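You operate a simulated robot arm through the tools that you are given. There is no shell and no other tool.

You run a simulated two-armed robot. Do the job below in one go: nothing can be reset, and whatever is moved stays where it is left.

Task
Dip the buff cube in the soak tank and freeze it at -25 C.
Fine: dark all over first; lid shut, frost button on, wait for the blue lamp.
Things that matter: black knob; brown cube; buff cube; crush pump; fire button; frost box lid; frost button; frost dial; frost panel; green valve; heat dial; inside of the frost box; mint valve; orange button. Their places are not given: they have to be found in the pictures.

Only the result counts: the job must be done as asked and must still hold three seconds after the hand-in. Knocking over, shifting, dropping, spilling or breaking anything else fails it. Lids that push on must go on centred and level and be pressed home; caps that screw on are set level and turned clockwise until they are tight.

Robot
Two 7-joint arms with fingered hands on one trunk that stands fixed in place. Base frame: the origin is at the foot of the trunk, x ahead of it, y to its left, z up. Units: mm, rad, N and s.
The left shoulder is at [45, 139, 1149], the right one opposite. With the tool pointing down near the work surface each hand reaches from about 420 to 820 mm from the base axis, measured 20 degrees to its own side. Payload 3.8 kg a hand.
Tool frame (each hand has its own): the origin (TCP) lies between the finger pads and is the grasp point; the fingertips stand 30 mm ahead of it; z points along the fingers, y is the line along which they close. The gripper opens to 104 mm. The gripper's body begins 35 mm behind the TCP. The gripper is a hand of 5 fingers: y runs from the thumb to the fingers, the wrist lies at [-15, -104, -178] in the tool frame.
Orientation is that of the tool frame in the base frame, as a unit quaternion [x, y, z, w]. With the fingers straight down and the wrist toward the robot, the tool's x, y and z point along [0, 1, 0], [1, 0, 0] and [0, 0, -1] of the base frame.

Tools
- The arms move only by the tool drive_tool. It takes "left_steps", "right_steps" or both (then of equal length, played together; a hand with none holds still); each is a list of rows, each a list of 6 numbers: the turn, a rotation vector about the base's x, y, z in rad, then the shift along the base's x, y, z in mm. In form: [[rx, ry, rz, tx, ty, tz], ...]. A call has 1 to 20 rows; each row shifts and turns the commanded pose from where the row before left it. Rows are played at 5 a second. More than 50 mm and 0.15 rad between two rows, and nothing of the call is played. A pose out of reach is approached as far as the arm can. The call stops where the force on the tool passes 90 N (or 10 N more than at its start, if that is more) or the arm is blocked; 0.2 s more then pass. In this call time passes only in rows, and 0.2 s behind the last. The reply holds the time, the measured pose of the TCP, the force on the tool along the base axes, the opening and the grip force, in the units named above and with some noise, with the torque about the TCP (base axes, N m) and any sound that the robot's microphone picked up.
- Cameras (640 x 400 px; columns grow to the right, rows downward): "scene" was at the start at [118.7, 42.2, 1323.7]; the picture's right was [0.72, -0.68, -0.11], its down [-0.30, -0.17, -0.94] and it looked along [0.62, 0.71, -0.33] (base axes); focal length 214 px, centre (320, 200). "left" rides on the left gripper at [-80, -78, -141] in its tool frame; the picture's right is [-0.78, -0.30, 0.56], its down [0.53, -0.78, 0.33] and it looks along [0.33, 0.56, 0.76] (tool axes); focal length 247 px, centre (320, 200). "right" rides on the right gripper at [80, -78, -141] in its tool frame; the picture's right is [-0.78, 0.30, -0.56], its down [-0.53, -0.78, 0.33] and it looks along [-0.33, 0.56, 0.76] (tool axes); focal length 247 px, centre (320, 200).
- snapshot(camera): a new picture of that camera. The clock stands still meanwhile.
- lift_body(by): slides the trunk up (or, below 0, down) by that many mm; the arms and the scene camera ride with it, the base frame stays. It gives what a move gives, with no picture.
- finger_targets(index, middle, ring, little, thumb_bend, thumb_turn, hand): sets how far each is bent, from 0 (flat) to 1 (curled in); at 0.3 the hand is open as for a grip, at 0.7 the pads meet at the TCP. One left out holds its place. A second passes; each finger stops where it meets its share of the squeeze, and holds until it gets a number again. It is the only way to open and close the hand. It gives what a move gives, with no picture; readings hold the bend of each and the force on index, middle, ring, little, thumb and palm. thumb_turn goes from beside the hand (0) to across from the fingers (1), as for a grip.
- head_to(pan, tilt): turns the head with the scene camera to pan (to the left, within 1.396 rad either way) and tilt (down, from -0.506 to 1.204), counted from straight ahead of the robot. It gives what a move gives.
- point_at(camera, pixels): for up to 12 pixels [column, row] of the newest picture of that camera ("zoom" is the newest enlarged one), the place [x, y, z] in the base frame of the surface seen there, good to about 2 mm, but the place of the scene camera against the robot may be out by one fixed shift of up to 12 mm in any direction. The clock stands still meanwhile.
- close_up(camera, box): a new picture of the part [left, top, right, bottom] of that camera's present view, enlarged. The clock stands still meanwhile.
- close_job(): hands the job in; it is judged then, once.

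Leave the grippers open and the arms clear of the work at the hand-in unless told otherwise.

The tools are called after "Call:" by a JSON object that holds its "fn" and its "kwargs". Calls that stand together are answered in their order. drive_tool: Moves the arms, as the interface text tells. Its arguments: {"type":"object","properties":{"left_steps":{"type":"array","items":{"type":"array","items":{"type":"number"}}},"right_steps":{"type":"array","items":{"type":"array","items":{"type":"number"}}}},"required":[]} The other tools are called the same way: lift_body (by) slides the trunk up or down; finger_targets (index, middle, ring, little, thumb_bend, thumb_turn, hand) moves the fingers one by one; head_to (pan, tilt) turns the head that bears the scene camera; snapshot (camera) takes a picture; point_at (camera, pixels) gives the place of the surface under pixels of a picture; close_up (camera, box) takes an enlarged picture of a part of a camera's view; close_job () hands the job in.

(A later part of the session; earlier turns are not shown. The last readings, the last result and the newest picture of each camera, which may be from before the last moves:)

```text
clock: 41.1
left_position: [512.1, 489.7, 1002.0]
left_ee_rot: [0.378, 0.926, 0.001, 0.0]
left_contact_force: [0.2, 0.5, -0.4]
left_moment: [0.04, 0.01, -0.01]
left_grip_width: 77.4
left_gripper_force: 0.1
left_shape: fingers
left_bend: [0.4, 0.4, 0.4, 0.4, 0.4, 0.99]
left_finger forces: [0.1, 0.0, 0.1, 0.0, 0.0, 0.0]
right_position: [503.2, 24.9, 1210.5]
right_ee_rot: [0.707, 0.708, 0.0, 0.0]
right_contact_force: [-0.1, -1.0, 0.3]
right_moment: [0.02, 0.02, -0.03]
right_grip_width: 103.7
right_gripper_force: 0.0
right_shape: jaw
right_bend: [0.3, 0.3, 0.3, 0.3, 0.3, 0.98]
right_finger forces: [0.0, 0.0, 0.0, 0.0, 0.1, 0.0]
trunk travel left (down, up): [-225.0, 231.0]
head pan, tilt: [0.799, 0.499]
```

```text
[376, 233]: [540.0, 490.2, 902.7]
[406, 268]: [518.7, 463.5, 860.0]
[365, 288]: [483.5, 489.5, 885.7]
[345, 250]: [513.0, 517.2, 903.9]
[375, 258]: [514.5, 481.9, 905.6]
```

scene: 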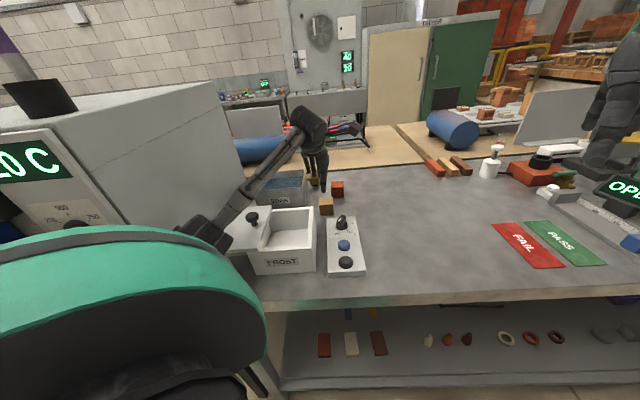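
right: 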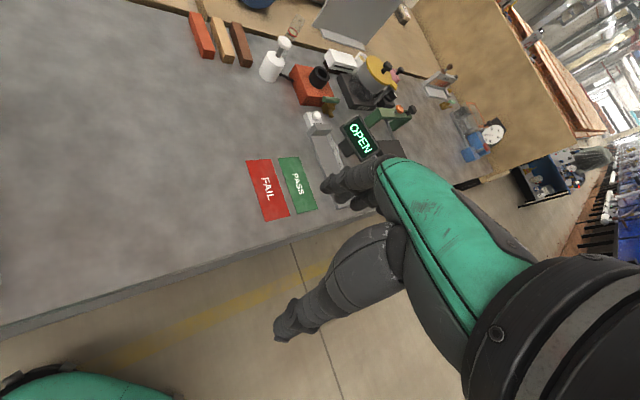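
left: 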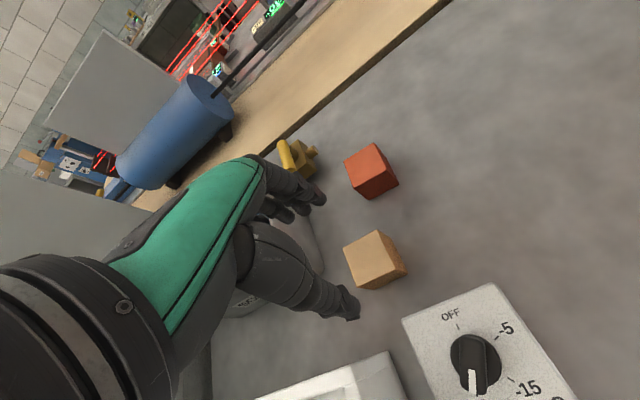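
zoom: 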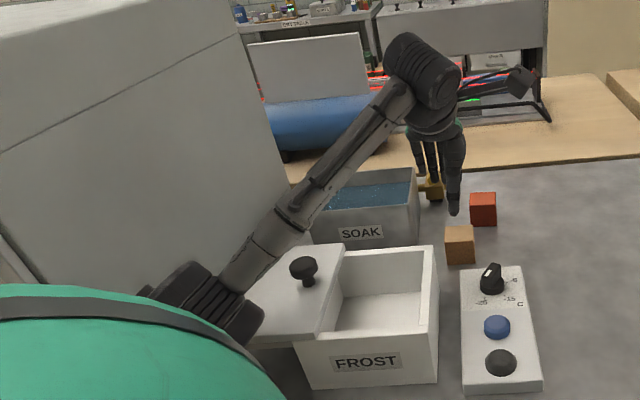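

The forearm's underside is only about 45 mm above the lid corner it crosses, and lowering the hand would bring it closer. I'll raise the trunk 100 mm first, so the elbow rides higher.

Call:
{"fn": "lift_body", "kwargs": {"by": 100}}

Call:
{"fn": "drive_tool", "kwargs": {"left_steps": [[0, 0, 0, 0, 0, -25], [0, 0, 0, 0, 0, -25], [0, 0, 0, 0, 0, -25], [0, 0, 0, 0, 0, -25], [0, 0, 0, 0, 0, 0]]}}

Call:
{"fn": "snapshot", "kwargs": {"camera": "scene"}}

Call:
{"fn": "snapshot", "kwargs": {"camera": "left"}}

```text
clock: 42.4
left_position: [512.5, 490.8, 1101.7]
left_ee_rot: [0.378, 0.926, 0.001, 0.0]
left_contact_force: [0.9, -0.3, -0.5]
left_moment: [0.03, -0.01, 0.01]
left_grip_width: 77.5
left_gripper_force: 0.0
left_shape: fingers
left_bend: [0.4, 0.4, 0.4, 0.4, 0.4, 0.99]
left_finger forces: [0.0, 0.0, 0.0, 0.0, 0.1, 0.0]
right_position: [503.8, 24.0, 1310.5]
right_ee_rot: [0.707, 0.707, 0.0, -0.001]
right_contact_force: [1.0, -0.5, 0.4]
right_moment: [-0.02, 0.01, 0.0]
right_grip_width: 103.8
right_gripper_force: 0.0
right_shape: jaw
right_bend: [0.3, 0.3, 0.3, 0.3, 0.3, 0.98]
right_finger forces: [0.0, 0.0, 0.0, 0.0, 0.1, 0.0]
trunk travel left (down, up): [-325.0, 131.0]
head pan, tilt: [0.799, 0.499]
```

```text
clock: 43.6
left_position: [512.9, 492.0, 1002.5]
left_ee_rot: [0.378, 0.926, 0.0, -0.001]
left_contact_force: [0.3, 0.3, 0.5]
left_moment: [-0.01, 0.0, -0.06]
left_grip_width: 77.2
left_gripper_force: 0.1
left_shape: fingers
left_bend: [0.4, 0.4, 0.4, 0.4, 0.4, 0.99]
left_finger forces: [0.0, 0.0, 0.0, 0.0, 0.0, 0.1]
right_position: [502.8, 24.1, 1310.2]
right_ee_rot: [0.707, 0.707, 0.0, -0.001]
right_contact_force: [1.1, -0.2, -0.1]
right_moment: [-0.02, -0.02, 0.01]
right_grip_width: 103.8
right_gripper_force: 0.0
right_shape: jaw
right_bend: [0.3, 0.3, 0.3, 0.3, 0.3, 0.98]
right_finger forces: [0.0, 0.0, 0.0, 0.0, 0.0, 0.0]
trunk travel left (down, up): [-325.0, 131.0]
head pan, tilt: [0.799, 0.499]
```

```text
taken
```

scene: 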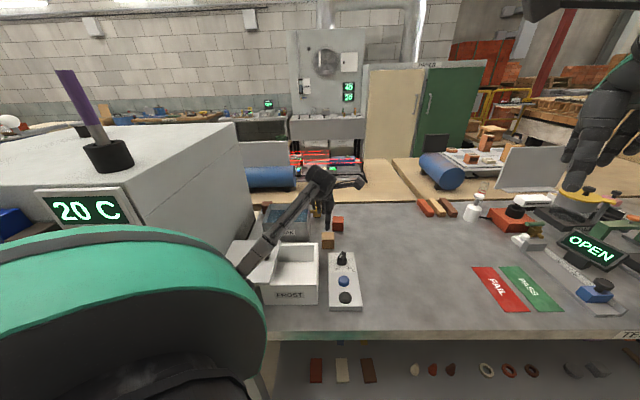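

```text
taken
```

left: 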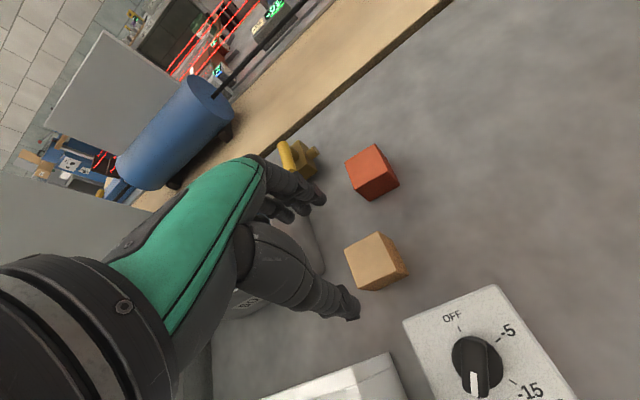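

I'll check the forearm's height above the lid now.

Call:
{"fn": "point_at", "kwargs": {"camera": "scene", "pixels": [[250, 262], [262, 248], [275, 230], [295, 210], [318, 180], [244, 270], [258, 262], [268, 248]]}}

Call:
{"fn": "close_up", "kwargs": {"camera": "scene", "box": [210, 150, 370, 310]}}

```text
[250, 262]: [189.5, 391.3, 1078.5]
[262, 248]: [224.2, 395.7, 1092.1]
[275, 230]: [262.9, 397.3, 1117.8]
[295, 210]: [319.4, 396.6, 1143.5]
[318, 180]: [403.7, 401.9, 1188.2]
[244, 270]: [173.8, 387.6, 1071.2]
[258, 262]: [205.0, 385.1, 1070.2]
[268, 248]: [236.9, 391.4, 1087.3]
```

```text
2.50 times, centred on (290, 230) of scene
```

zoom: 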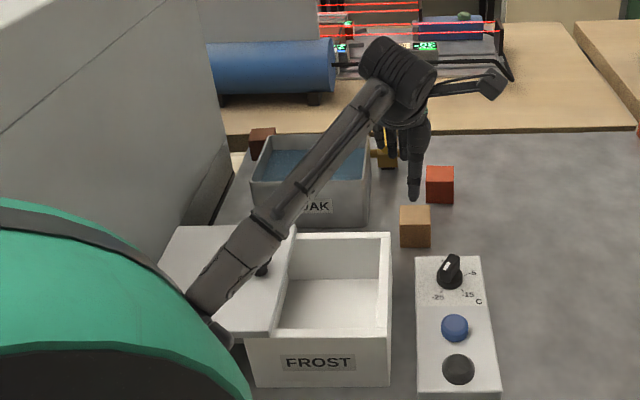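

The forearm is now about 40 mm higher and clear. I'll lower to z≈918 first.

Call:
{"fn": "drive_tool", "kwargs": {"left_steps": [[0, 0, 0, -0.5, -1, -21], [0, 0, 0, 0, 0, -21], [0, 0, 0, 0, 0, -21], [0, 0, 0, 0, 0, -21], [0, 0, 0, 0, 0, 0]]}}

Call:
{"fn": "snapshot", "kwargs": {"camera": "left"}}

Call:
{"fn": "close_up", "kwargs": {"camera": "scene", "box": [210, 150, 370, 310]}}

```text
clock: 44.8
left_position: [510.8, 488.9, 916.9]
left_ee_rot: [0.379, 0.925, 0.0, 0.0]
left_contact_force: [-0.2, -0.1, 0.6]
left_moment: [-0.01, 0.02, 0.01]
left_grip_width: 77.7
left_gripper_force: 0.0
left_shape: fingers
left_bend: [0.4, 0.4, 0.4, 0.4, 0.4, 0.99]
left_finger forces: [0.0, 0.0, 0.1, 0.0, 0.0, 0.0]
right_position: [503.3, 24.1, 1309.8]
right_ee_rot: [0.707, 0.708, -0.002, 0.0]
right_contact_force: [-0.1, 0.3, 0.0]
right_moment: [-0.01, -0.01, -0.01]
right_grip_width: 103.8
right_gripper_force: 0.0
right_shape: jaw
right_bend: [0.3, 0.3, 0.3, 0.3, 0.3, 0.98]
right_finger forces: [0.0, 0.0, 0.0, 0.0, 0.1, 0.0]
trunk travel left (down, up): [-325.0, 131.0]
head pan, tilt: [0.799, 0.499]
```

```text
taken
```

left: 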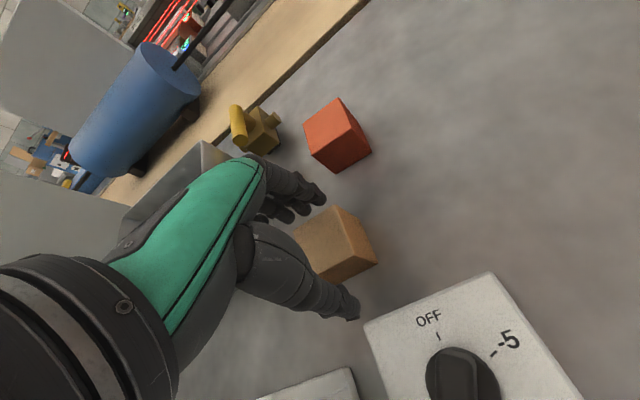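

```text
2.50 times, centred on (290, 230) of scene
```

zoom: 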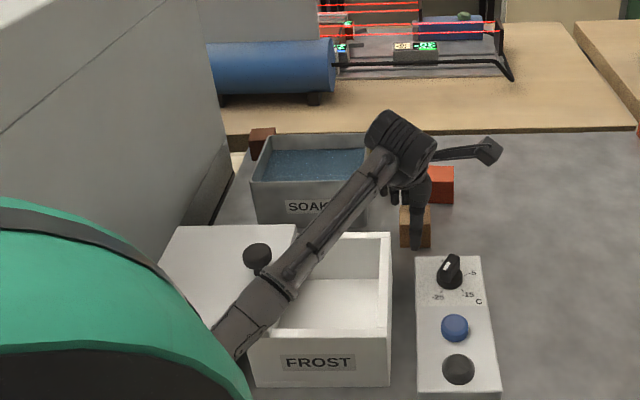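

The cube sits between fingers and thumb. I'll check the forearm's height over the box rim, then lower the last 17 mm.

Call:
{"fn": "point_at", "kwargs": {"camera": "zoom", "pixels": [[230, 340], [250, 325], [270, 300], [300, 265], [240, 355], [262, 330]]}}

Call:
{"fn": "drive_tool", "kwargs": {"left_steps": [[0, 0, 0, 0, 0, -9], [0, 0, 0, 0, 0, -8], [0, 0, 0, 0, 0, 0]]}}

Call:
{"fn": "close_up", "kwargs": {"camera": "left", "box": [240, 150, 440, 350]}}

```text
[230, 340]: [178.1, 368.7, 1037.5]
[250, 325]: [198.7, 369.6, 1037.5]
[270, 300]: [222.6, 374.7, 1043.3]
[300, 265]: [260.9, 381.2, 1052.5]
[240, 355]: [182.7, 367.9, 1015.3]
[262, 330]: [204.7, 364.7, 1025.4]
```

```text
clock: 45.6
left_position: [512.0, 488.9, 899.2]
left_ee_rot: [0.379, 0.926, 0.0, 0.0]
left_contact_force: [0.6, -0.1, -0.4]
left_moment: [0.02, 0.0, -0.01]
left_grip_width: 77.5
left_gripper_force: 0.0
left_shape: fingers
left_bend: [0.4, 0.4, 0.4, 0.4, 0.4, 0.99]
left_finger forces: [0.0, 0.0, 0.1, 0.0, 0.0, 0.0]
right_position: [504.2, 23.8, 1310.3]
right_ee_rot: [0.707, 0.708, -0.001, -0.001]
right_contact_force: [0.0, 0.9, -0.3]
right_moment: [-0.01, -0.01, 0.02]
right_grip_width: 103.6
right_gripper_force: 0.1
right_shape: jaw
right_bend: [0.3, 0.3, 0.3, 0.3, 0.3, 0.98]
right_finger forces: [0.1, 0.0, 0.0, 0.0, 0.1, 0.0]
trunk travel left (down, up): [-325.0, 131.0]
head pan, tilt: [0.799, 0.499]
```

```text
2.00 times, centred on (340, 250) of left
```

zoom: 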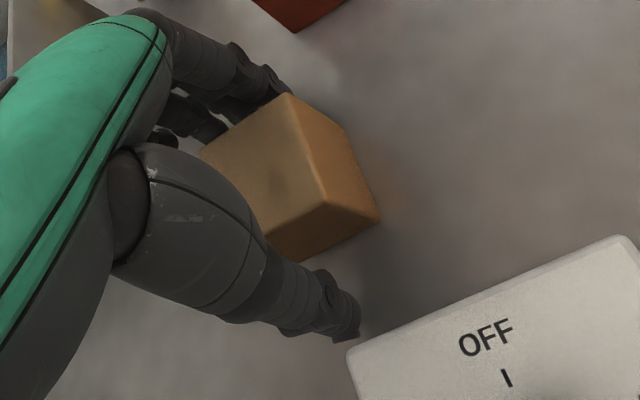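

No contact, z 899. The forearm is some 75 mm above the rim. I'll close thumb, index, middle and ring on the cube.

Call:
{"fn": "finger_targets", "kwargs": {"hand": "left", "index": 0.65, "middle": 0.65, "ring": 0.6, "thumb_bend": 0.65}}

Call:
{"fn": "close_up", "kwargs": {"camera": "left", "box": [240, 150, 440, 350]}}

```text
clock: 46.6
left_position: [512.4, 489.3, 900.2]
left_ee_rot: [0.378, 0.926, -0.001, -0.001]
left_contact_force: [0.9, 0.7, 0.3]
left_moment: [0.07, -0.05, -0.02]
left_grip_width: 40.6
left_gripper_force: 12.0
left_shape: fingers
left_bend: [0.56, 0.58, 0.6, 0.4, 0.55, 1.0]
left_finger forces: [6.0, 6.5, 0.0, 0.0, 11.7, 0.1]
right_position: [503.7, 24.3, 1309.7]
right_ee_rot: [0.707, 0.707, -0.001, 0.0]
right_contact_force: [-0.1, 0.9, 0.1]
right_moment: [0.0, 0.0, 0.02]
right_grip_width: 103.9
right_gripper_force: 0.0
right_shape: jaw
right_bend: [0.3, 0.3, 0.3, 0.3, 0.3, 0.98]
right_finger forces: [0.0, 0.0, 0.0, 0.0, 0.1, 0.0]
trunk travel left (down, up): [-325.0, 131.0]
head pan, tilt: [0.799, 0.499]
```

```text
2.00 times, centred on (340, 250) of left
```

zoom: 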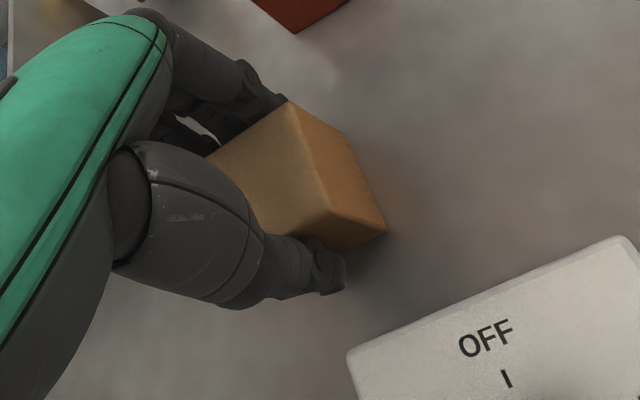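

Held: thumb 11.7 N, index and middle about 6 N each, width 40.6 mm. I'll lift straight up 100 mm and look.

Call:
{"fn": "drive_tool", "kwargs": {"left_steps": [[0, 0, 0, 0, 0, 8], [0, 0, 0, 0, 0, 16], [0, 0, 0, 0, 0, 25], [0, 0, 0, 0, 0, 25], [0, 0, 0, 0, 0, 26], [0, 0, 0, 0, 0, 0]]}}

Call:
{"fn": "snapshot", "kwargs": {"camera": "scene"}}

Call:
{"fn": "snapshot", "kwargs": {"camera": "left"}}

```text
clock: 48.0
left_position: [511.2, 488.8, 1000.3]
left_ee_rot: [0.378, 0.926, 0.001, 0.0]
left_contact_force: [0.1, -0.4, -0.3]
left_moment: [0.0, 0.02, 0.0]
left_grip_width: 40.7
left_gripper_force: 11.5
left_shape: fingers
left_bend: [0.56, 0.58, 0.6, 0.4, 0.55, 1.0]
left_finger forces: [5.7, 6.1, 0.0, 0.0, 11.9, 0.1]
right_position: [503.7, 24.3, 1310.8]
right_ee_rot: [0.706, 0.708, 0.0, 0.0]
right_contact_force: [0.5, -0.1, 0.2]
right_moment: [0.02, -0.03, 0.0]
right_grip_width: 103.7
right_gripper_force: 0.0
right_shape: jaw
right_bend: [0.3, 0.3, 0.3, 0.3, 0.3, 0.98]
right_finger forces: [0.1, 0.0, 0.0, 0.1, 0.1, 0.0]
trunk travel left (down, up): [-325.0, 131.0]
head pan, tilt: [0.799, 0.499]
```

```text
taken
```

scene: 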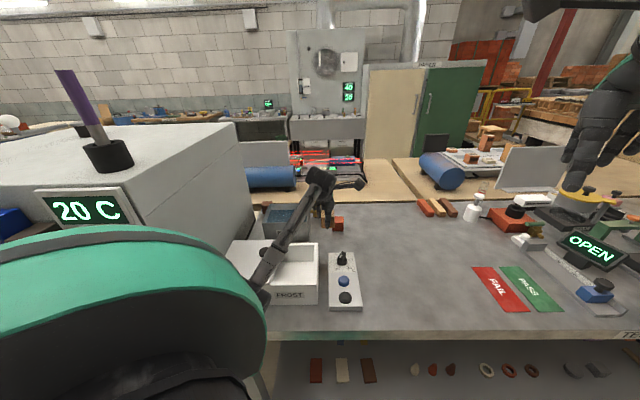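

```text
taken
```

left: 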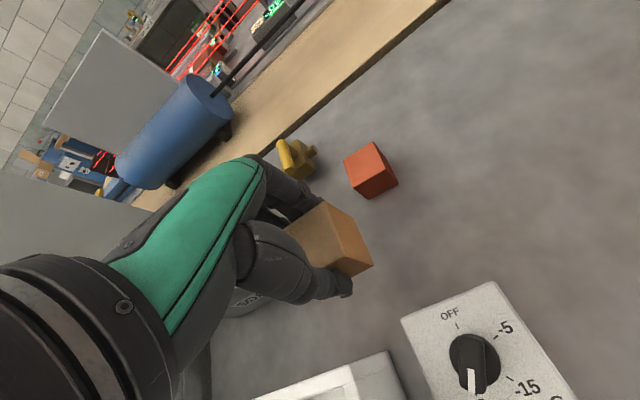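

The cube came up with the hand. I'll raise another 30 mm and move over the tank centre, about (461,658,1030).

Call:
{"fn": "drive_tool", "kwargs": {"left_steps": [[0, 0, 0, 0, 0, 15], [0, 0, 0, 0, 5, 15], [0, 0, 0, -8, 30, 0], [0, 0, 0, -10.5, 33.5, 0], [0, 0, 0, -10.5, 33.5, 0], [0, 0, 0, -10.5, 33.5, 0], [0, 0, 0, -10.5, 33.5, 0], [0, 0, 0, 0, 0, 0]]}}

Call:
{"fn": "snapshot", "kwargs": {"camera": "scene"}}

Call:
{"fn": "snapshot", "kwargs": {"camera": "left"}}

```text
clock: 49.8
left_position: [459.7, 658.3, 1032.4]
left_ee_rot: [0.379, 0.925, 0.001, 0.0]
left_contact_force: [0.1, 0.6, -1.8]
left_moment: [0.0, 0.0, 0.02]
left_grip_width: 40.4
left_gripper_force: 11.5
left_shape: fingers
left_bend: [0.56, 0.58, 0.6, 0.4, 0.55, 1.0]
left_finger forces: [5.7, 6.0, 0.0, 0.0, 11.8, 0.1]
right_position: [502.0, 24.1, 1309.6]
right_ee_rot: [0.706, 0.708, -0.001, -0.001]
right_contact_force: [-0.4, 0.1, -0.5]
right_moment: [0.01, 0.0, -0.02]
right_grip_width: 103.5
right_gripper_force: 0.0
right_shape: jaw
right_bend: [0.3, 0.3, 0.3, 0.3, 0.3, 0.98]
right_finger forces: [0.1, 0.0, 0.1, 0.0, 0.0, 0.0]
trunk travel left (down, up): [-325.0, 131.0]
head pan, tilt: [0.799, 0.499]
```

```text
taken
```

scene: 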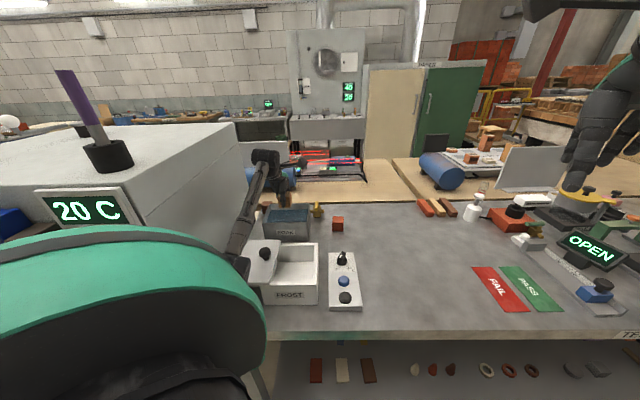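

```text
taken
```

left: 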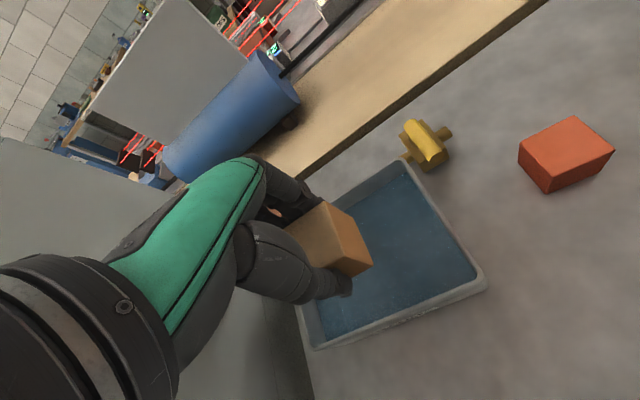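

The cube is over the tank. I'll measure the rim corners at (411,167), (484,280), (316,345) and the water to check centring.

Call:
{"fn": "point_at", "kwargs": {"camera": "left", "pixels": [[410, 166], [483, 281], [316, 344], [420, 250], [380, 300], [450, 230], [330, 320], [405, 180], [470, 275], [335, 225], [365, 262]]}}

Call:
{"fn": "point_at", "kwargs": {"camera": "scene", "pixels": [[240, 250], [243, 225], [252, 195], [262, 170], [248, 262], [236, 240]]}}

```text
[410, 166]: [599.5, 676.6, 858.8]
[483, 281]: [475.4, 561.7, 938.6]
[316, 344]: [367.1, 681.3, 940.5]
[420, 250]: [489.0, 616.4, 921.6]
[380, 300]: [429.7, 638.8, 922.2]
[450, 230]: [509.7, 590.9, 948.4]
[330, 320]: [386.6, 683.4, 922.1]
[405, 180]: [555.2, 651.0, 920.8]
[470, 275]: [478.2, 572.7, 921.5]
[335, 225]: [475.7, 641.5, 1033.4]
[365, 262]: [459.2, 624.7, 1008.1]
```

```text
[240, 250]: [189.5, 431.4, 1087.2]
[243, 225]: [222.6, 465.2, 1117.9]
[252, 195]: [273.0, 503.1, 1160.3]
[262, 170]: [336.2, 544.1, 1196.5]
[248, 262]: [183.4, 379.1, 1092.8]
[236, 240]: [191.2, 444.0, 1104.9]
```

Tank inner centre is about (466,665), inside about 150 by 114 mm, water z≈921. The forearm passes right above the lid's knob, so I'll raise the trunk another 50 mm, then shift over the centre and lower part way to z≈960.

Call:
{"fn": "lift_body", "kwargs": {"by": 50}}

Call:
{"fn": "drive_tool", "kwargs": {"left_steps": [[0, 0, 0, 3, 3, -15], [0, 0, 0, 3, 3, -20], [0, 0, 0, 0, 0, -22], [0, 0, 0, 0, 0, -22], [0, 0, 0, 0, 0, -22], [0, 0, 0, 0, 0, -21], [0, 0, 0, 0, 0, 0]]}}

Call:
{"fn": "snapshot", "kwargs": {"camera": "scene"}}

Call:
{"fn": "snapshot", "kwargs": {"camera": "left"}}

```text
clock: 50.8
left_position: [460.2, 659.0, 1079.6]
left_ee_rot: [0.378, 0.926, -0.001, 0.0]
left_contact_force: [0.2, 0.1, -1.6]
left_moment: [-0.03, -0.02, 0.0]
left_grip_width: 40.6
left_gripper_force: 12.1
left_shape: fingers
left_bend: [0.56, 0.58, 0.6, 0.4, 0.55, 1.0]
left_finger forces: [5.7, 6.0, 0.1, 0.1, 11.7, 0.0]
right_position: [504.7, 25.5, 1360.8]
right_ee_rot: [0.706, 0.708, -0.001, 0.0]
right_contact_force: [0.2, 0.2, -0.5]
right_moment: [-0.02, -0.01, -0.01]
right_grip_width: 103.7
right_gripper_force: 0.1
right_shape: jaw
right_bend: [0.3, 0.3, 0.3, 0.3, 0.3, 0.98]
right_finger forces: [0.1, 0.1, 0.0, 0.1, 0.0, 0.0]
trunk travel left (down, up): [-375.0, 81.0]
head pan, tilt: [0.799, 0.499]
```

```text
clock: 52.4
left_position: [465.2, 665.1, 958.4]
left_ee_rot: [0.379, 0.926, 0.0, 0.001]
left_contact_force: [-1.2, 0.8, -1.1]
left_moment: [0.0, -0.01, 0.03]
left_grip_width: 40.6
left_gripper_force: 11.5
left_shape: fingers
left_bend: [0.56, 0.58, 0.6, 0.4, 0.55, 1.0]
left_finger forces: [5.7, 6.0, 0.0, 0.0, 11.8, 0.0]
right_position: [504.7, 24.6, 1361.0]
right_ee_rot: [0.707, 0.708, -0.001, -0.001]
right_contact_force: [-0.2, 0.9, 0.7]
right_moment: [-0.03, 0.02, 0.01]
right_grip_width: 104.0
right_gripper_force: 0.1
right_shape: jaw
right_bend: [0.3, 0.3, 0.3, 0.3, 0.3, 0.98]
right_finger forces: [0.0, 0.0, 0.1, 0.1, 0.0, 0.1]
trunk travel left (down, up): [-375.0, 81.0]
head pan, tilt: [0.799, 0.499]
```

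```text
taken
```

scene: 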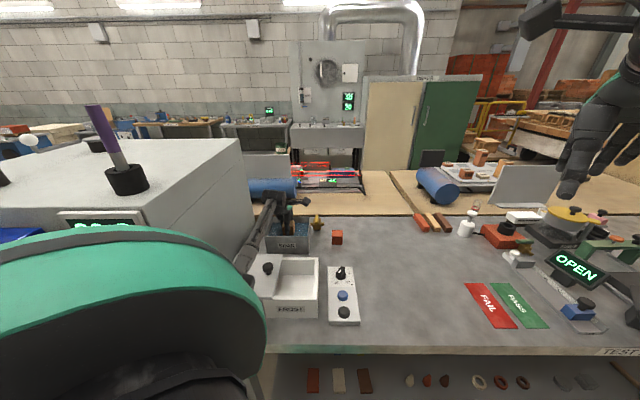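

```text
taken
```

left: 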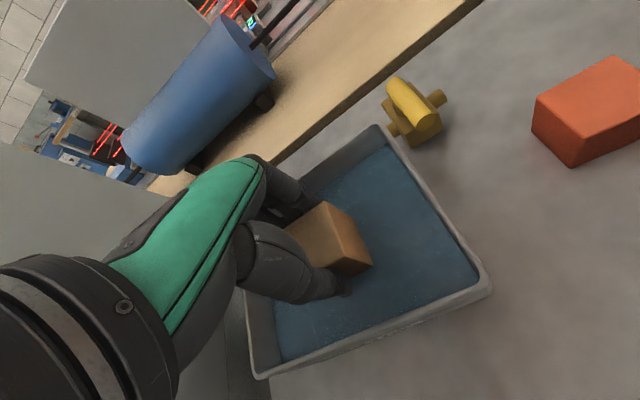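

The cube's lower face is just at the water. I'll enlarge the scene to see the forearm against the knob, then lower.

Call:
{"fn": "close_up", "kwargs": {"camera": "scene", "box": [220, 180, 370, 330]}}

Call:
{"fn": "point_at", "kwargs": {"camera": "scene", "pixels": [[245, 255], [250, 240], [258, 225], [268, 210], [248, 262], [243, 270], [268, 268]]}}

```text
2.67 times, centred on (295, 255) of scene
```

zoom: 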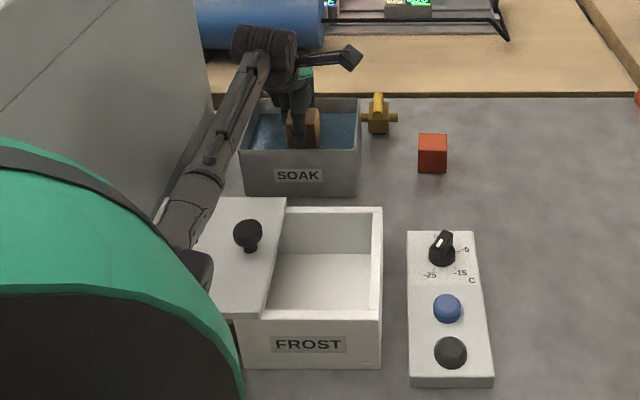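

```text
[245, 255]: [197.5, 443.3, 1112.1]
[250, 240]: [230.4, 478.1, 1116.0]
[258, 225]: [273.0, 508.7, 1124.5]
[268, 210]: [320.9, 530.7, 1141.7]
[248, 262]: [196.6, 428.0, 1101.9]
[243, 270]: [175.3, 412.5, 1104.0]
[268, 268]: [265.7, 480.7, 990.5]
```

Clearance above the knob is about 60 mm. I'll lower 51 mm to z≈907 so the cube's top is about 8 mm under the water, hold about 1.5 s.

Call:
{"fn": "drive_tool", "kwargs": {"left_steps": [[0, 0, 0, 0, 0, -10], [0, 0, 0, 0, 0, -10], [0, 0, 0, 0, 0, -10], [0, 0, 0, 0, 0, -8], [0, 0, 0, 0, 0, -7], [0, 0, 0, 0, 0, -6], [0, 0, 0, 0, 0, 0], [0, 0, 0, 0, 0, 0], [0, 0, 0, 0, 0, 0], [0, 0, 0, 0, 0, 0], [0, 0, 0, 0, 0, 0]]}}

Call:
{"fn": "snapshot", "kwargs": {"camera": "left"}}

Call:
{"fn": "close_up", "kwargs": {"camera": "scene", "box": [220, 180, 370, 330]}}

```text
clock: 54.8
left_position: [466.7, 664.3, 907.5]
left_ee_rot: [0.379, 0.926, 0.001, 0.0]
left_contact_force: [-0.2, -0.2, -2.6]
left_moment: [0.01, -0.03, 0.0]
left_grip_width: 40.6
left_gripper_force: 11.5
left_shape: fingers
left_bend: [0.56, 0.58, 0.6, 0.4, 0.55, 1.0]
left_finger forces: [5.7, 6.0, 0.1, 0.2, 11.7, 0.0]
right_position: [503.2, 24.7, 1360.9]
right_ee_rot: [0.706, 0.708, 0.0, -0.001]
right_contact_force: [0.1, 0.1, 0.0]
right_moment: [0.03, -0.01, 0.05]
right_grip_width: 103.7
right_gripper_force: 0.0
right_shape: jaw
right_bend: [0.3, 0.3, 0.3, 0.3, 0.3, 0.98]
right_finger forces: [0.0, 0.1, 0.1, 0.0, 0.1, 0.0]
trunk travel left (down, up): [-375.0, 81.0]
head pan, tilt: [0.799, 0.499]
```

```text
taken
```

left: 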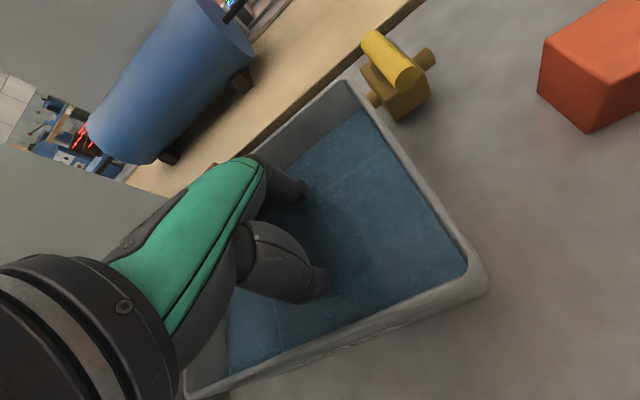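

```text
2.67 times, centred on (295, 255) of scene
```

zoom: 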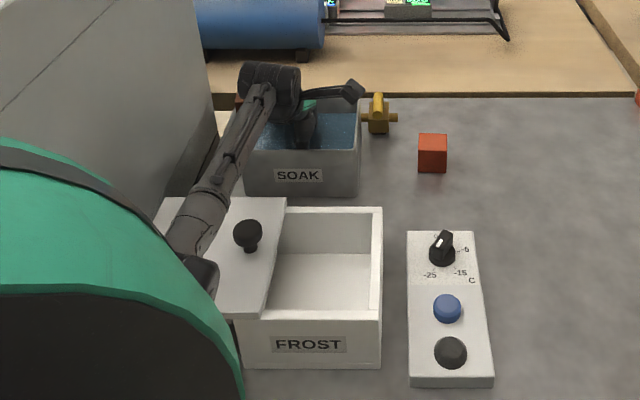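

The cube is wholly under water. I'll hold it there 4 more seconds.

Call:
{"fn": "drive_tool", "kwargs": {"left_steps": [[0, 0, 0, 0, 0, 0], [0, 0, 0, 0, 0, 0], [0, 0, 0, 0, 0, 0], [0, 0, 0, 0, 0, 0], [0, 0, 0, 0, 0, 0], [0, 0, 0, 0, 0, 0], [0, 0, 0, 0, 0, 0], [0, 0, 0, 0, 0, 0], [0, 0, 0, 0, 0, 0], [0, 0, 0, 0, 0, 0], [0, 0, 0, 0, 0, 0], [0, 0, 0, 0, 0, 0], [0, 0, 0, 0, 0, 0], [0, 0, 0, 0, 0, 0], [0, 0, 0, 0, 0, 0], [0, 0, 0, 0, 0, 0], [0, 0, 0, 0, 0, 0], [0, 0, 0, 0, 0, 0], [0, 0, 0, 0, 0, 0], [0, 0, 0, 0, 0, 0]]}}

Call:
{"fn": "drive_tool", "kwargs": {"left_steps": [[0, 0, 0, 0, 0, 8], [0, 0, 0, 0, 0, 12], [0, 0, 0, 0, 0, 15], [0, 0, 0, 0, 0, 15], [0, 0, 0, 0, 0, 15], [0, 0, 0, 0, 0, 15], [0, 0, 0, 0, 0, 15], [0, 0, 0, 0, 0, 15], [0, 0, 0, 0, 0, 13], [0, 0, 0, 0, 0, 0]]}}

Call:
{"fn": "snapshot", "kwargs": {"camera": "left"}}

Call:
{"fn": "close_up", "kwargs": {"camera": "scene", "box": [230, 170, 350, 280]}}

```text
clock: 59.0
left_position: [466.8, 665.6, 908.3]
left_ee_rot: [0.378, 0.926, 0.0, 0.0]
left_contact_force: [0.6, -0.6, -2.0]
left_moment: [-0.01, -0.04, 0.0]
left_grip_width: 40.5
left_gripper_force: 11.9
left_shape: fingers
left_bend: [0.56, 0.58, 0.6, 0.4, 0.55, 1.0]
left_finger forces: [5.7, 6.0, 0.0, 0.0, 11.7, 0.1]
right_position: [504.9, 25.5, 1361.4]
right_ee_rot: [0.706, 0.708, -0.001, 0.0]
right_contact_force: [0.5, 0.3, -0.1]
right_moment: [0.05, 0.01, -0.01]
right_grip_width: 103.6
right_gripper_force: 0.1
right_shape: jaw
right_bend: [0.3, 0.3, 0.3, 0.3, 0.3, 0.98]
right_finger forces: [0.0, 0.1, 0.0, 0.1, 0.0, 0.1]
trunk travel left (down, up): [-375.0, 81.0]
head pan, tilt: [0.799, 0.499]
```

```text
clock: 61.1
left_position: [467.3, 664.5, 1031.9]
left_ee_rot: [0.379, 0.925, -0.001, -0.001]
left_contact_force: [-0.5, 0.7, -1.0]
left_moment: [0.01, -0.02, -0.02]
left_grip_width: 40.4
left_gripper_force: 12.0
left_shape: fingers
left_bend: [0.56, 0.58, 0.6, 0.4, 0.55, 1.0]
left_finger forces: [5.7, 5.9, 0.1, 0.0, 11.7, 0.0]
right_position: [503.8, 25.1, 1360.9]
right_ee_rot: [0.707, 0.708, -0.001, -0.001]
right_contact_force: [-0.1, 0.0, 0.3]
right_moment: [0.02, 0.04, -0.02]
right_grip_width: 103.7
right_gripper_force: 0.2
right_shape: jaw
right_bend: [0.3, 0.3, 0.3, 0.3, 0.3, 0.98]
right_finger forces: [0.0, 0.1, 0.0, 0.1, 0.0, 0.1]
trunk travel left (down, up): [-375.0, 81.0]
head pan, tilt: [0.799, 0.499]
```

```text
taken
```

left: 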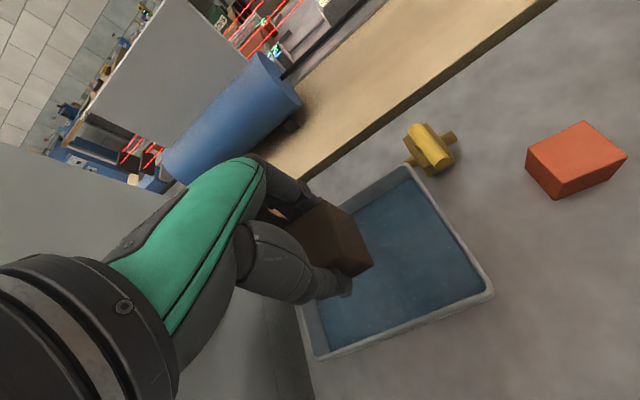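

```text
3.64 times, centred on (290, 225) of scene
```

zoom: 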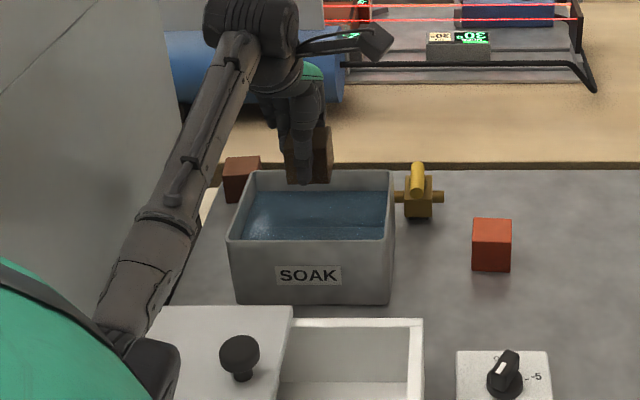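

The cube has turned dark. I'll enlarge it in both cameras to check that it's dark all over.

Call:
{"fn": "close_up", "kwargs": {"camera": "left", "box": [250, 170, 400, 310]}}

Call:
{"fn": "close_up", "kwargs": {"camera": "scene", "box": [290, 185, 340, 225]}}

```text
2.86 times, centred on (325, 240) of left
```

zoom: 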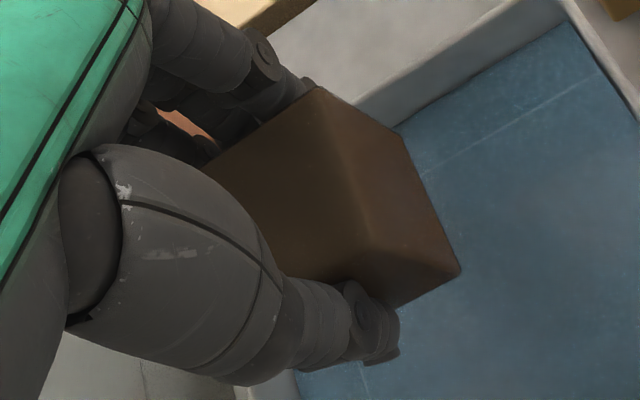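

```text
10.00 times, centred on (315, 205) of scene
```

zoom: 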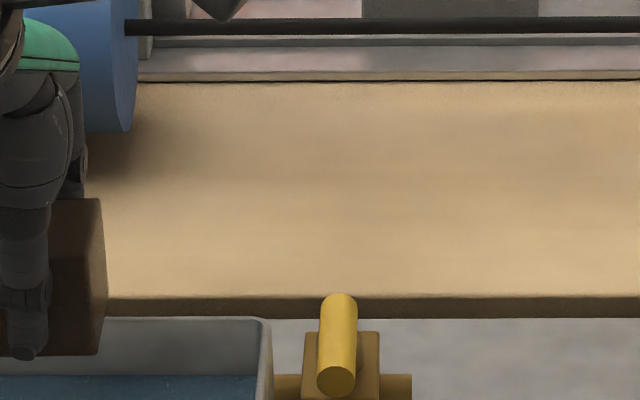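

The cube is uniformly dark on all visible faces. Now to the frost box: target about (339,436) inside the open part. I'll move half way, rising slightly, and check the arm.

Call:
{"fn": "drive_tool", "kwargs": {"left_steps": [[0, 0, 0, 0, 0, 18], [0, 0, 0, -18, -32, 0], [0, 0, 0, -18, -32, 0], [0, 0, 0, -18, -32, 0], [0, 0, 0, -18, -33, 0], [0, 0, 0, 0, 0, 0]]}}

Call:
{"fn": "snapshot", "kwargs": {"camera": "scene"}}

```text
clock: 62.5
left_position: [395.0, 536.2, 1048.0]
left_ee_rot: [0.378, 0.926, -0.001, -0.001]
left_contact_force: [0.1, 0.1, -1.0]
left_moment: [-0.01, 0.0, -0.01]
left_grip_width: 40.4
left_gripper_force: 11.6
left_shape: fingers
left_bend: [0.57, 0.59, 0.6, 0.4, 0.55, 1.0]
left_finger forces: [5.8, 5.9, 0.0, 0.0, 11.6, 0.0]
right_position: [503.7, 24.9, 1361.7]
right_ee_rot: [0.707, 0.708, -0.001, 0.0]
right_contact_force: [0.6, 0.5, -0.1]
right_moment: [-0.01, 0.0, 0.02]
right_grip_width: 103.6
right_gripper_force: 0.0
right_shape: jaw
right_bend: [0.3, 0.3, 0.3, 0.3, 0.3, 0.98]
right_finger forces: [0.1, 0.0, 0.1, 0.1, 0.1, 0.0]
trunk travel left (down, up): [-375.0, 81.0]
head pan, tilt: [0.799, 0.499]
```

```text
taken
```

scene: 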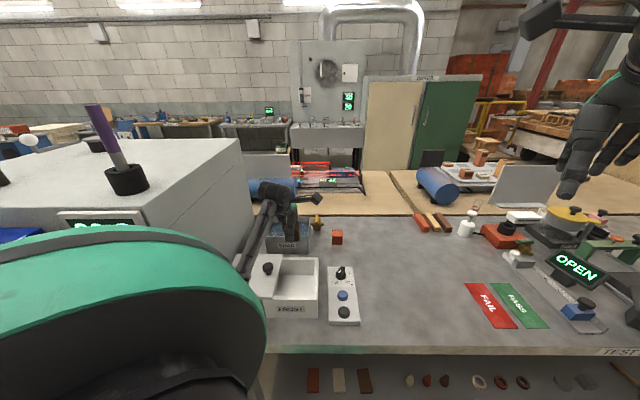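

Clear. I'll go on to above the box opening at (339,436,1050).

Call:
{"fn": "drive_tool", "kwargs": {"left_steps": [[0, 0, 0, -18.6, -33.3, 0], [0, 0, 0, -18.6, -33.3, 0], [0, 0, 0, -18.6, -33.3, 0], [0, 0, 0, 0, 0, 0]]}}

Call:
{"fn": "snapshot", "kwargs": {"camera": "left"}}

Call:
{"fn": "snapshot", "kwargs": {"camera": "scene"}}

```text
clock: 63.5
left_position: [338.2, 436.0, 1049.5]
left_ee_rot: [0.378, 0.926, 0.0, 0.001]
left_contact_force: [-1.2, 0.5, -1.8]
left_moment: [-0.02, -0.02, -0.03]
left_grip_width: 40.3
left_gripper_force: 11.6
left_shape: fingers
left_bend: [0.57, 0.59, 0.6, 0.4, 0.55, 1.0]
left_finger forces: [5.8, 5.9, 0.1, 0.1, 11.6, 0.0]
right_position: [502.3, 24.8, 1360.8]
right_ee_rot: [0.707, 0.708, 0.0, -0.001]
right_contact_force: [0.3, 0.2, 0.7]
right_moment: [0.03, -0.02, 0.02]
right_grip_width: 103.7
right_gripper_force: 0.0
right_shape: jaw
right_bend: [0.3, 0.3, 0.3, 0.3, 0.3, 0.98]
right_finger forces: [0.0, 0.1, 0.0, 0.0, 0.0, 0.1]
trunk travel left (down, up): [-375.0, 81.0]
head pan, tilt: [0.799, 0.499]
```

```text
taken
```

left: 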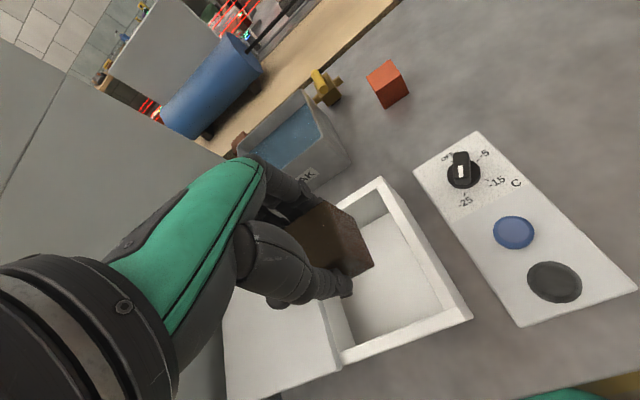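

```text
taken
```

scene: 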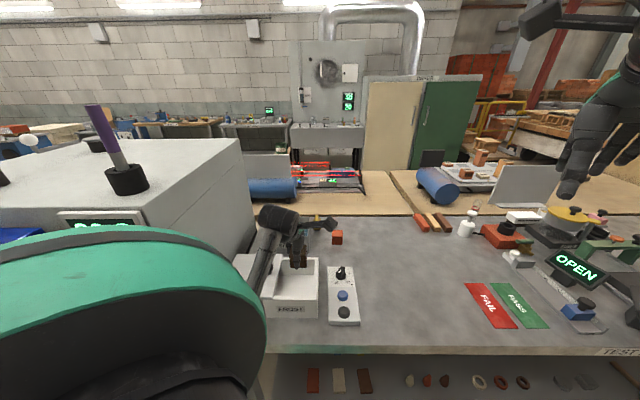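

I'll measure the box's inside corners and rim from this view to check that the cube will go down in the middle of the opening.

Call:
{"fn": "point_at", "kwargs": {"camera": "left", "pixels": [[378, 180], [390, 212], [443, 307], [357, 342], [400, 270], [470, 318], [345, 360], [455, 305], [330, 300], [388, 225], [430, 300], [365, 335]]}}

Call:
{"fn": "close_up", "kwargs": {"camera": "scene", "box": [225, 190, 375, 330]}}

```text
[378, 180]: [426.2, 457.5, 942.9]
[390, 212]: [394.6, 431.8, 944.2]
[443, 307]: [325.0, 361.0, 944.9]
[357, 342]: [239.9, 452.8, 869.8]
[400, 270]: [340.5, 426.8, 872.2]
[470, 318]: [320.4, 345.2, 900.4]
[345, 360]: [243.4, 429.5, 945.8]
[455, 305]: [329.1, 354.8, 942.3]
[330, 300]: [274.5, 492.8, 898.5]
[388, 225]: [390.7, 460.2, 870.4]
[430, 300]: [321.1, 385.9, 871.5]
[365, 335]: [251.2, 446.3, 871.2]
```

```text
2.86 times, centred on (300, 260) of scene
```

zoom: 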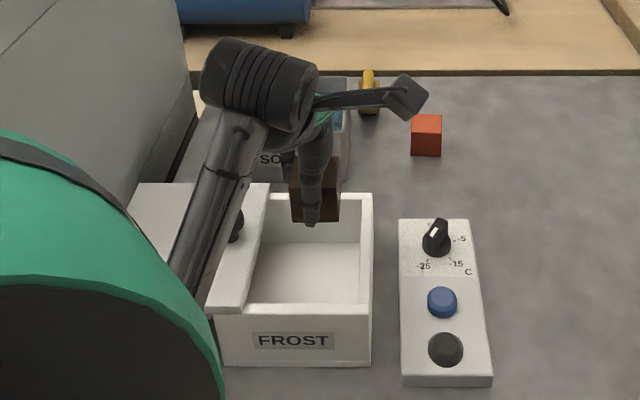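

The cube will go down with room on all sides (box inside: u ±58, v from the lid edge −46 to +58; cube at v≈22). I'll measure the forearm's height relative to the knob before lowering.

Call:
{"fn": "point_at", "kwargs": {"camera": "zoom", "pixels": [[190, 270], [205, 235], [220, 190], [238, 150], [260, 100], [237, 225], [175, 285], [215, 290], [225, 240]]}}

```text
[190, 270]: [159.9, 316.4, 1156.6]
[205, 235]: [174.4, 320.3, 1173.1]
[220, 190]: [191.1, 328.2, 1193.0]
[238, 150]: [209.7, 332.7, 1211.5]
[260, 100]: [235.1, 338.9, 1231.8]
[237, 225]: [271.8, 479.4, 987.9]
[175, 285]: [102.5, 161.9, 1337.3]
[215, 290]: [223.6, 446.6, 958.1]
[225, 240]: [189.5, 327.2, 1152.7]
```

The forearm is well away from the knob (at y≈325, z>1150). I'll lower 100 mm to z≈950.

Call:
{"fn": "drive_tool", "kwargs": {"left_steps": [[0, 0, 0, 0, 0, -20], [0, 0, 0, 0, 0, -20], [0, 0, 0, 0, 0, -20], [0, 0, 0, 0, 0, -20], [0, 0, 0, 0, 0, -20], [0, 0, 0, 0, 0, 0]]}}

Call:
{"fn": "snapshot", "kwargs": {"camera": "left"}}

Call:
{"fn": "close_up", "kwargs": {"camera": "scene", "box": [225, 190, 375, 330]}}

```text
clock: 65.0
left_position: [339.2, 435.9, 947.9]
left_ee_rot: [0.378, 0.926, 0.0, 0.0]
left_contact_force: [0.5, 0.3, -2.1]
left_moment: [0.03, 0.0, -0.01]
left_grip_width: 40.1
left_gripper_force: 11.2
left_shape: fingers
left_bend: [0.57, 0.59, 0.6, 0.4, 0.55, 1.0]
left_finger forces: [5.8, 5.7, 0.1, 0.1, 11.4, 0.0]
right_position: [502.8, 25.1, 1361.0]
right_ee_rot: [0.706, 0.708, 0.0, 0.0]
right_contact_force: [-1.2, 0.2, -0.1]
right_moment: [-0.03, -0.03, -0.01]
right_grip_width: 103.7
right_gripper_force: 0.0
right_shape: jaw
right_bend: [0.3, 0.3, 0.3, 0.3, 0.3, 0.98]
right_finger forces: [0.1, 0.0, 0.0, 0.1, 0.1, 0.1]
trunk travel left (down, up): [-375.0, 81.0]
head pan, tilt: [0.799, 0.499]
```

```text
taken
```

left: 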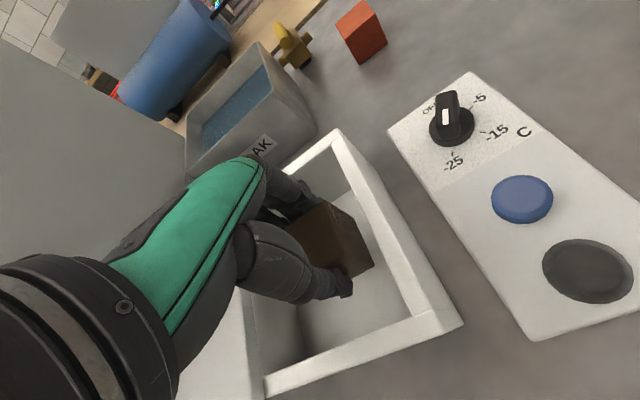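

```text
2.86 times, centred on (300, 260) of scene
```

zoom: 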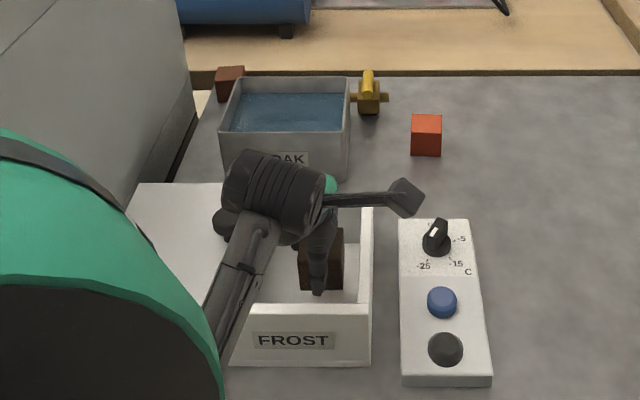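

Going down inside the box with no contact. I'll lower to z≈912, cube bottom about 1–2 mm above the floor.

Call:
{"fn": "drive_tool", "kwargs": {"left_steps": [[0, 0, 0, 0, 0, -12], [0, 0, 0, 0, 0, -12], [0, 0, 0, 0, 0, -8], [0, 0, 0, 0, 0, -4], [0, 0, 0, 0, 0, 0], [0, 0, 0, 0, 0, 0]]}}

Call:
{"fn": "snapshot", "kwargs": {"camera": "left"}}

```text
clock: 66.3
left_position: [338.4, 435.2, 912.7]
left_ee_rot: [0.378, 0.926, 0.0, 0.0]
left_contact_force: [-0.1, -0.3, 0.1]
left_moment: [0.03, 0.02, 0.03]
left_grip_width: 40.1
left_gripper_force: 11.3
left_shape: fingers
left_bend: [0.57, 0.59, 0.6, 0.4, 0.55, 1.0]
left_finger forces: [5.7, 5.7, 0.0, 0.1, 11.3, 0.0]
right_position: [503.0, 24.5, 1361.7]
right_ee_rot: [0.707, 0.707, 0.0, 0.0]
right_contact_force: [0.4, -0.1, -0.5]
right_moment: [0.03, 0.0, -0.02]
right_grip_width: 103.7
right_gripper_force: 0.1
right_shape: jaw
right_bend: [0.3, 0.3, 0.3, 0.3, 0.3, 0.98]
right_finger forces: [0.1, 0.0, 0.0, 0.1, 0.0, 0.1]
trunk travel left (down, up): [-375.0, 81.0]
head pan, tilt: [0.799, 0.499]
```

```text
taken
```

left: 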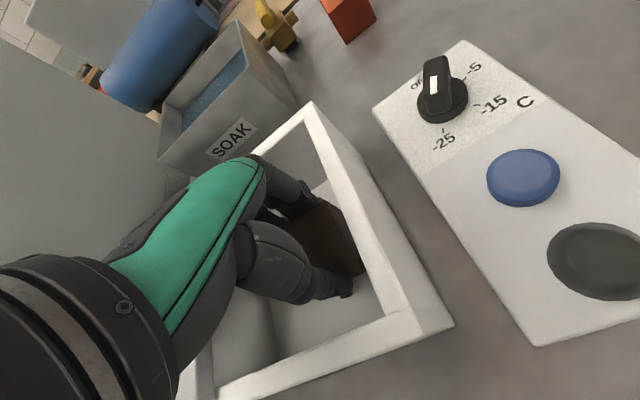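

The weight seems just taken up (z force went from −2 to 0). I'll lower 1.5 mm more to feel the floor.

Call:
{"fn": "drive_tool", "kwargs": {"left_steps": [[0, 0, 0, 0, 0, -1], [0, 0, 0, 0, 0, -0.5], [0, 0, 0, 0, 0, 0]]}}

```text
clock: 67.2
left_position: [339.2, 435.0, 912.5]
left_ee_rot: [0.379, 0.925, 0.001, 0.0]
left_contact_force: [0.3, 0.2, 4.3]
left_moment: [0.05, -0.03, -0.03]
left_grip_width: 40.2
left_gripper_force: 11.7
left_shape: fingers
left_bend: [0.57, 0.59, 0.6, 0.4, 0.55, 1.0]
left_finger forces: [6.0, 6.2, 0.0, 0.0, 12.0, 0.0]
right_position: [503.6, 22.5, 1361.4]
right_ee_rot: [0.706, 0.708, 0.0, 0.0]
right_contact_force: [1.1, 0.3, -0.5]
right_moment: [0.01, -0.03, 0.02]
right_grip_width: 103.4
right_gripper_force: 0.0
right_shape: jaw
right_bend: [0.3, 0.3, 0.3, 0.3, 0.3, 0.98]
right_finger forces: [0.1, 0.1, 0.0, 0.0, 0.0, 0.0]
trunk travel left (down, up): [-375.0, 81.0]
head pan, tilt: [0.799, 0.499]
```

The cube rests on the floor (4.3 N up). I'll open the fingers to about 64 mm.

Call:
{"fn": "finger_targets", "kwargs": {"hand": "left", "index": 0.46, "middle": 0.46, "ring": 0.46, "little": 0.43, "thumb_bend": 0.46}}

Call:
{"fn": "snapshot", "kwargs": {"camera": "left"}}

```text
clock: 68.2
left_position: [339.1, 434.7, 911.3]
left_ee_rot: [0.378, 0.926, 0.0, 0.0]
left_contact_force: [-0.3, -0.4, -1.0]
left_moment: [0.01, 0.03, -0.01]
left_grip_width: 62.0
left_gripper_force: 0.1
left_shape: fingers
left_bend: [0.46, 0.46, 0.46, 0.43, 0.46, 1.0]
left_finger forces: [0.1, 0.0, 0.0, 0.0, 0.0, 0.0]
right_position: [503.9, 24.2, 1362.7]
right_ee_rot: [0.707, 0.708, 0.0, -0.001]
right_contact_force: [0.8, 0.1, -0.4]
right_moment: [0.02, -0.04, -0.01]
right_grip_width: 103.6
right_gripper_force: 0.1
right_shape: jaw
right_bend: [0.3, 0.3, 0.3, 0.3, 0.3, 0.98]
right_finger forces: [0.0, 0.0, 0.0, 0.0, 0.0, 0.0]
trunk travel left (down, up): [-375.0, 81.0]
head pan, tilt: [0.799, 0.499]
```

```text
taken
```

left: 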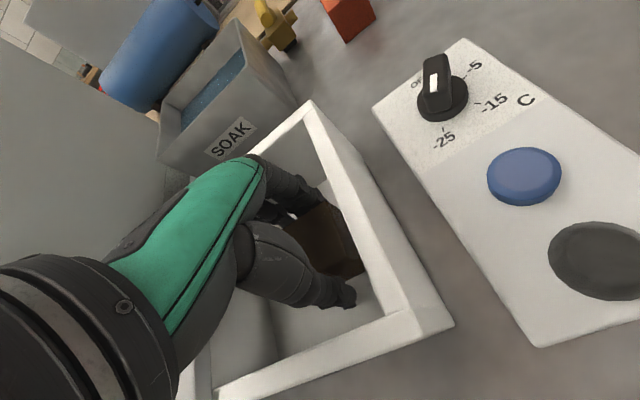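

The hand is free of the cube. I'll lift straight up 140 mm and look into the box.

Call:
{"fn": "drive_tool", "kwargs": {"left_steps": [[0, 0, 0, 0, 0, 10], [0, 0, 0, 0, 0, 15], [0, 0, 0, 0, 0, 20], [0, 0, 0, 0, 0, 25], [0, 0, 0, 0, 0, 25], [0, 0, 0, 0, 0, 25], [0, 0, 0, 0, 0, 20], [0, 0, 0, 0, 0, 0]]}}

Call:
{"fn": "snapshot", "kwargs": {"camera": "left"}}

Call:
{"fn": "close_up", "kwargs": {"camera": "scene", "box": [225, 190, 375, 330]}}

```text
clock: 70.0
left_position: [337.4, 433.7, 1051.9]
left_ee_rot: [0.378, 0.926, 0.001, 0.0]
left_contact_force: [0.1, 0.4, -0.9]
left_moment: [0.0, 0.02, 0.02]
left_grip_width: 62.2
left_gripper_force: 0.1
left_shape: fingers
left_bend: [0.46, 0.46, 0.46, 0.43, 0.46, 1.0]
left_finger forces: [0.1, 0.0, 0.0, 0.0, 0.0, 0.0]
right_position: [502.9, 24.2, 1360.6]
right_ee_rot: [0.706, 0.708, -0.001, 0.0]
right_contact_force: [0.3, -0.1, 0.6]
right_moment: [0.0, -0.01, 0.0]
right_grip_width: 103.8
right_gripper_force: 0.1
right_shape: jaw
right_bend: [0.3, 0.3, 0.3, 0.3, 0.3, 0.98]
right_finger forces: [0.0, 0.1, 0.0, 0.0, 0.1, 0.1]
trunk travel left (down, up): [-375.0, 81.0]
head pan, tilt: [0.799, 0.499]
```

```text
taken
```

left: 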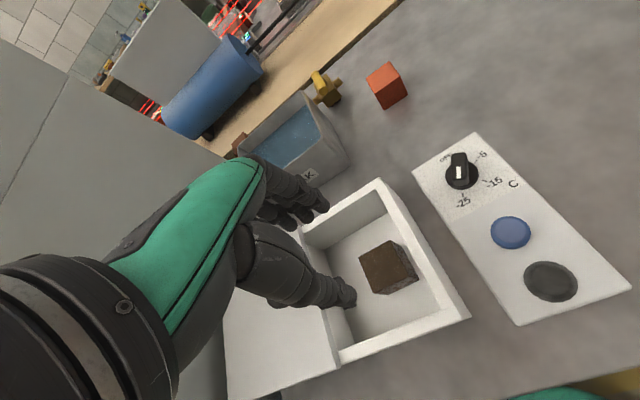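

```text
2.86 times, centred on (300, 260) of scene
```

zoom: 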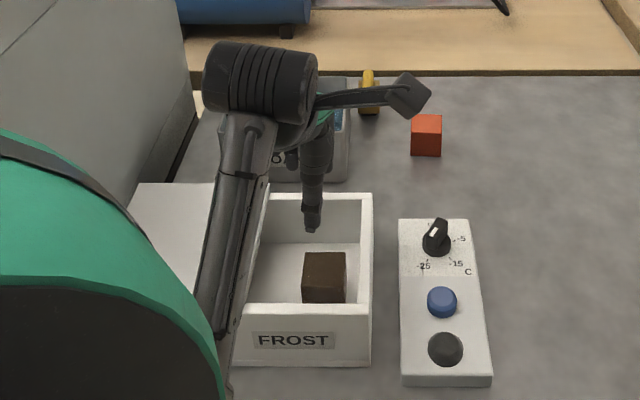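

The dark cube stands on the box floor. I'll enlarge it for a check of its colour on all faces.

Call:
{"fn": "close_up", "kwargs": {"camera": "left", "box": [340, 220, 440, 320]}}

```text
4.00 times, centred on (390, 270) of left
```

zoom: 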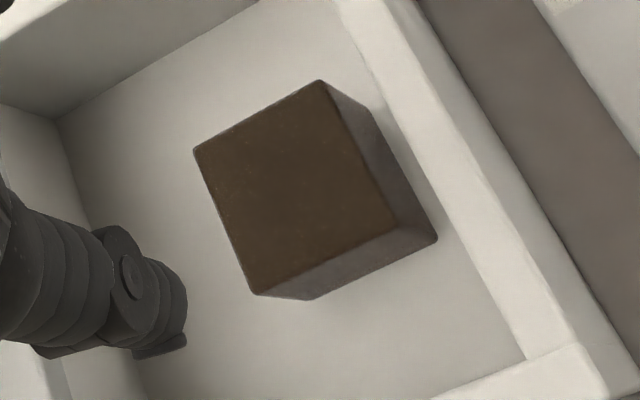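

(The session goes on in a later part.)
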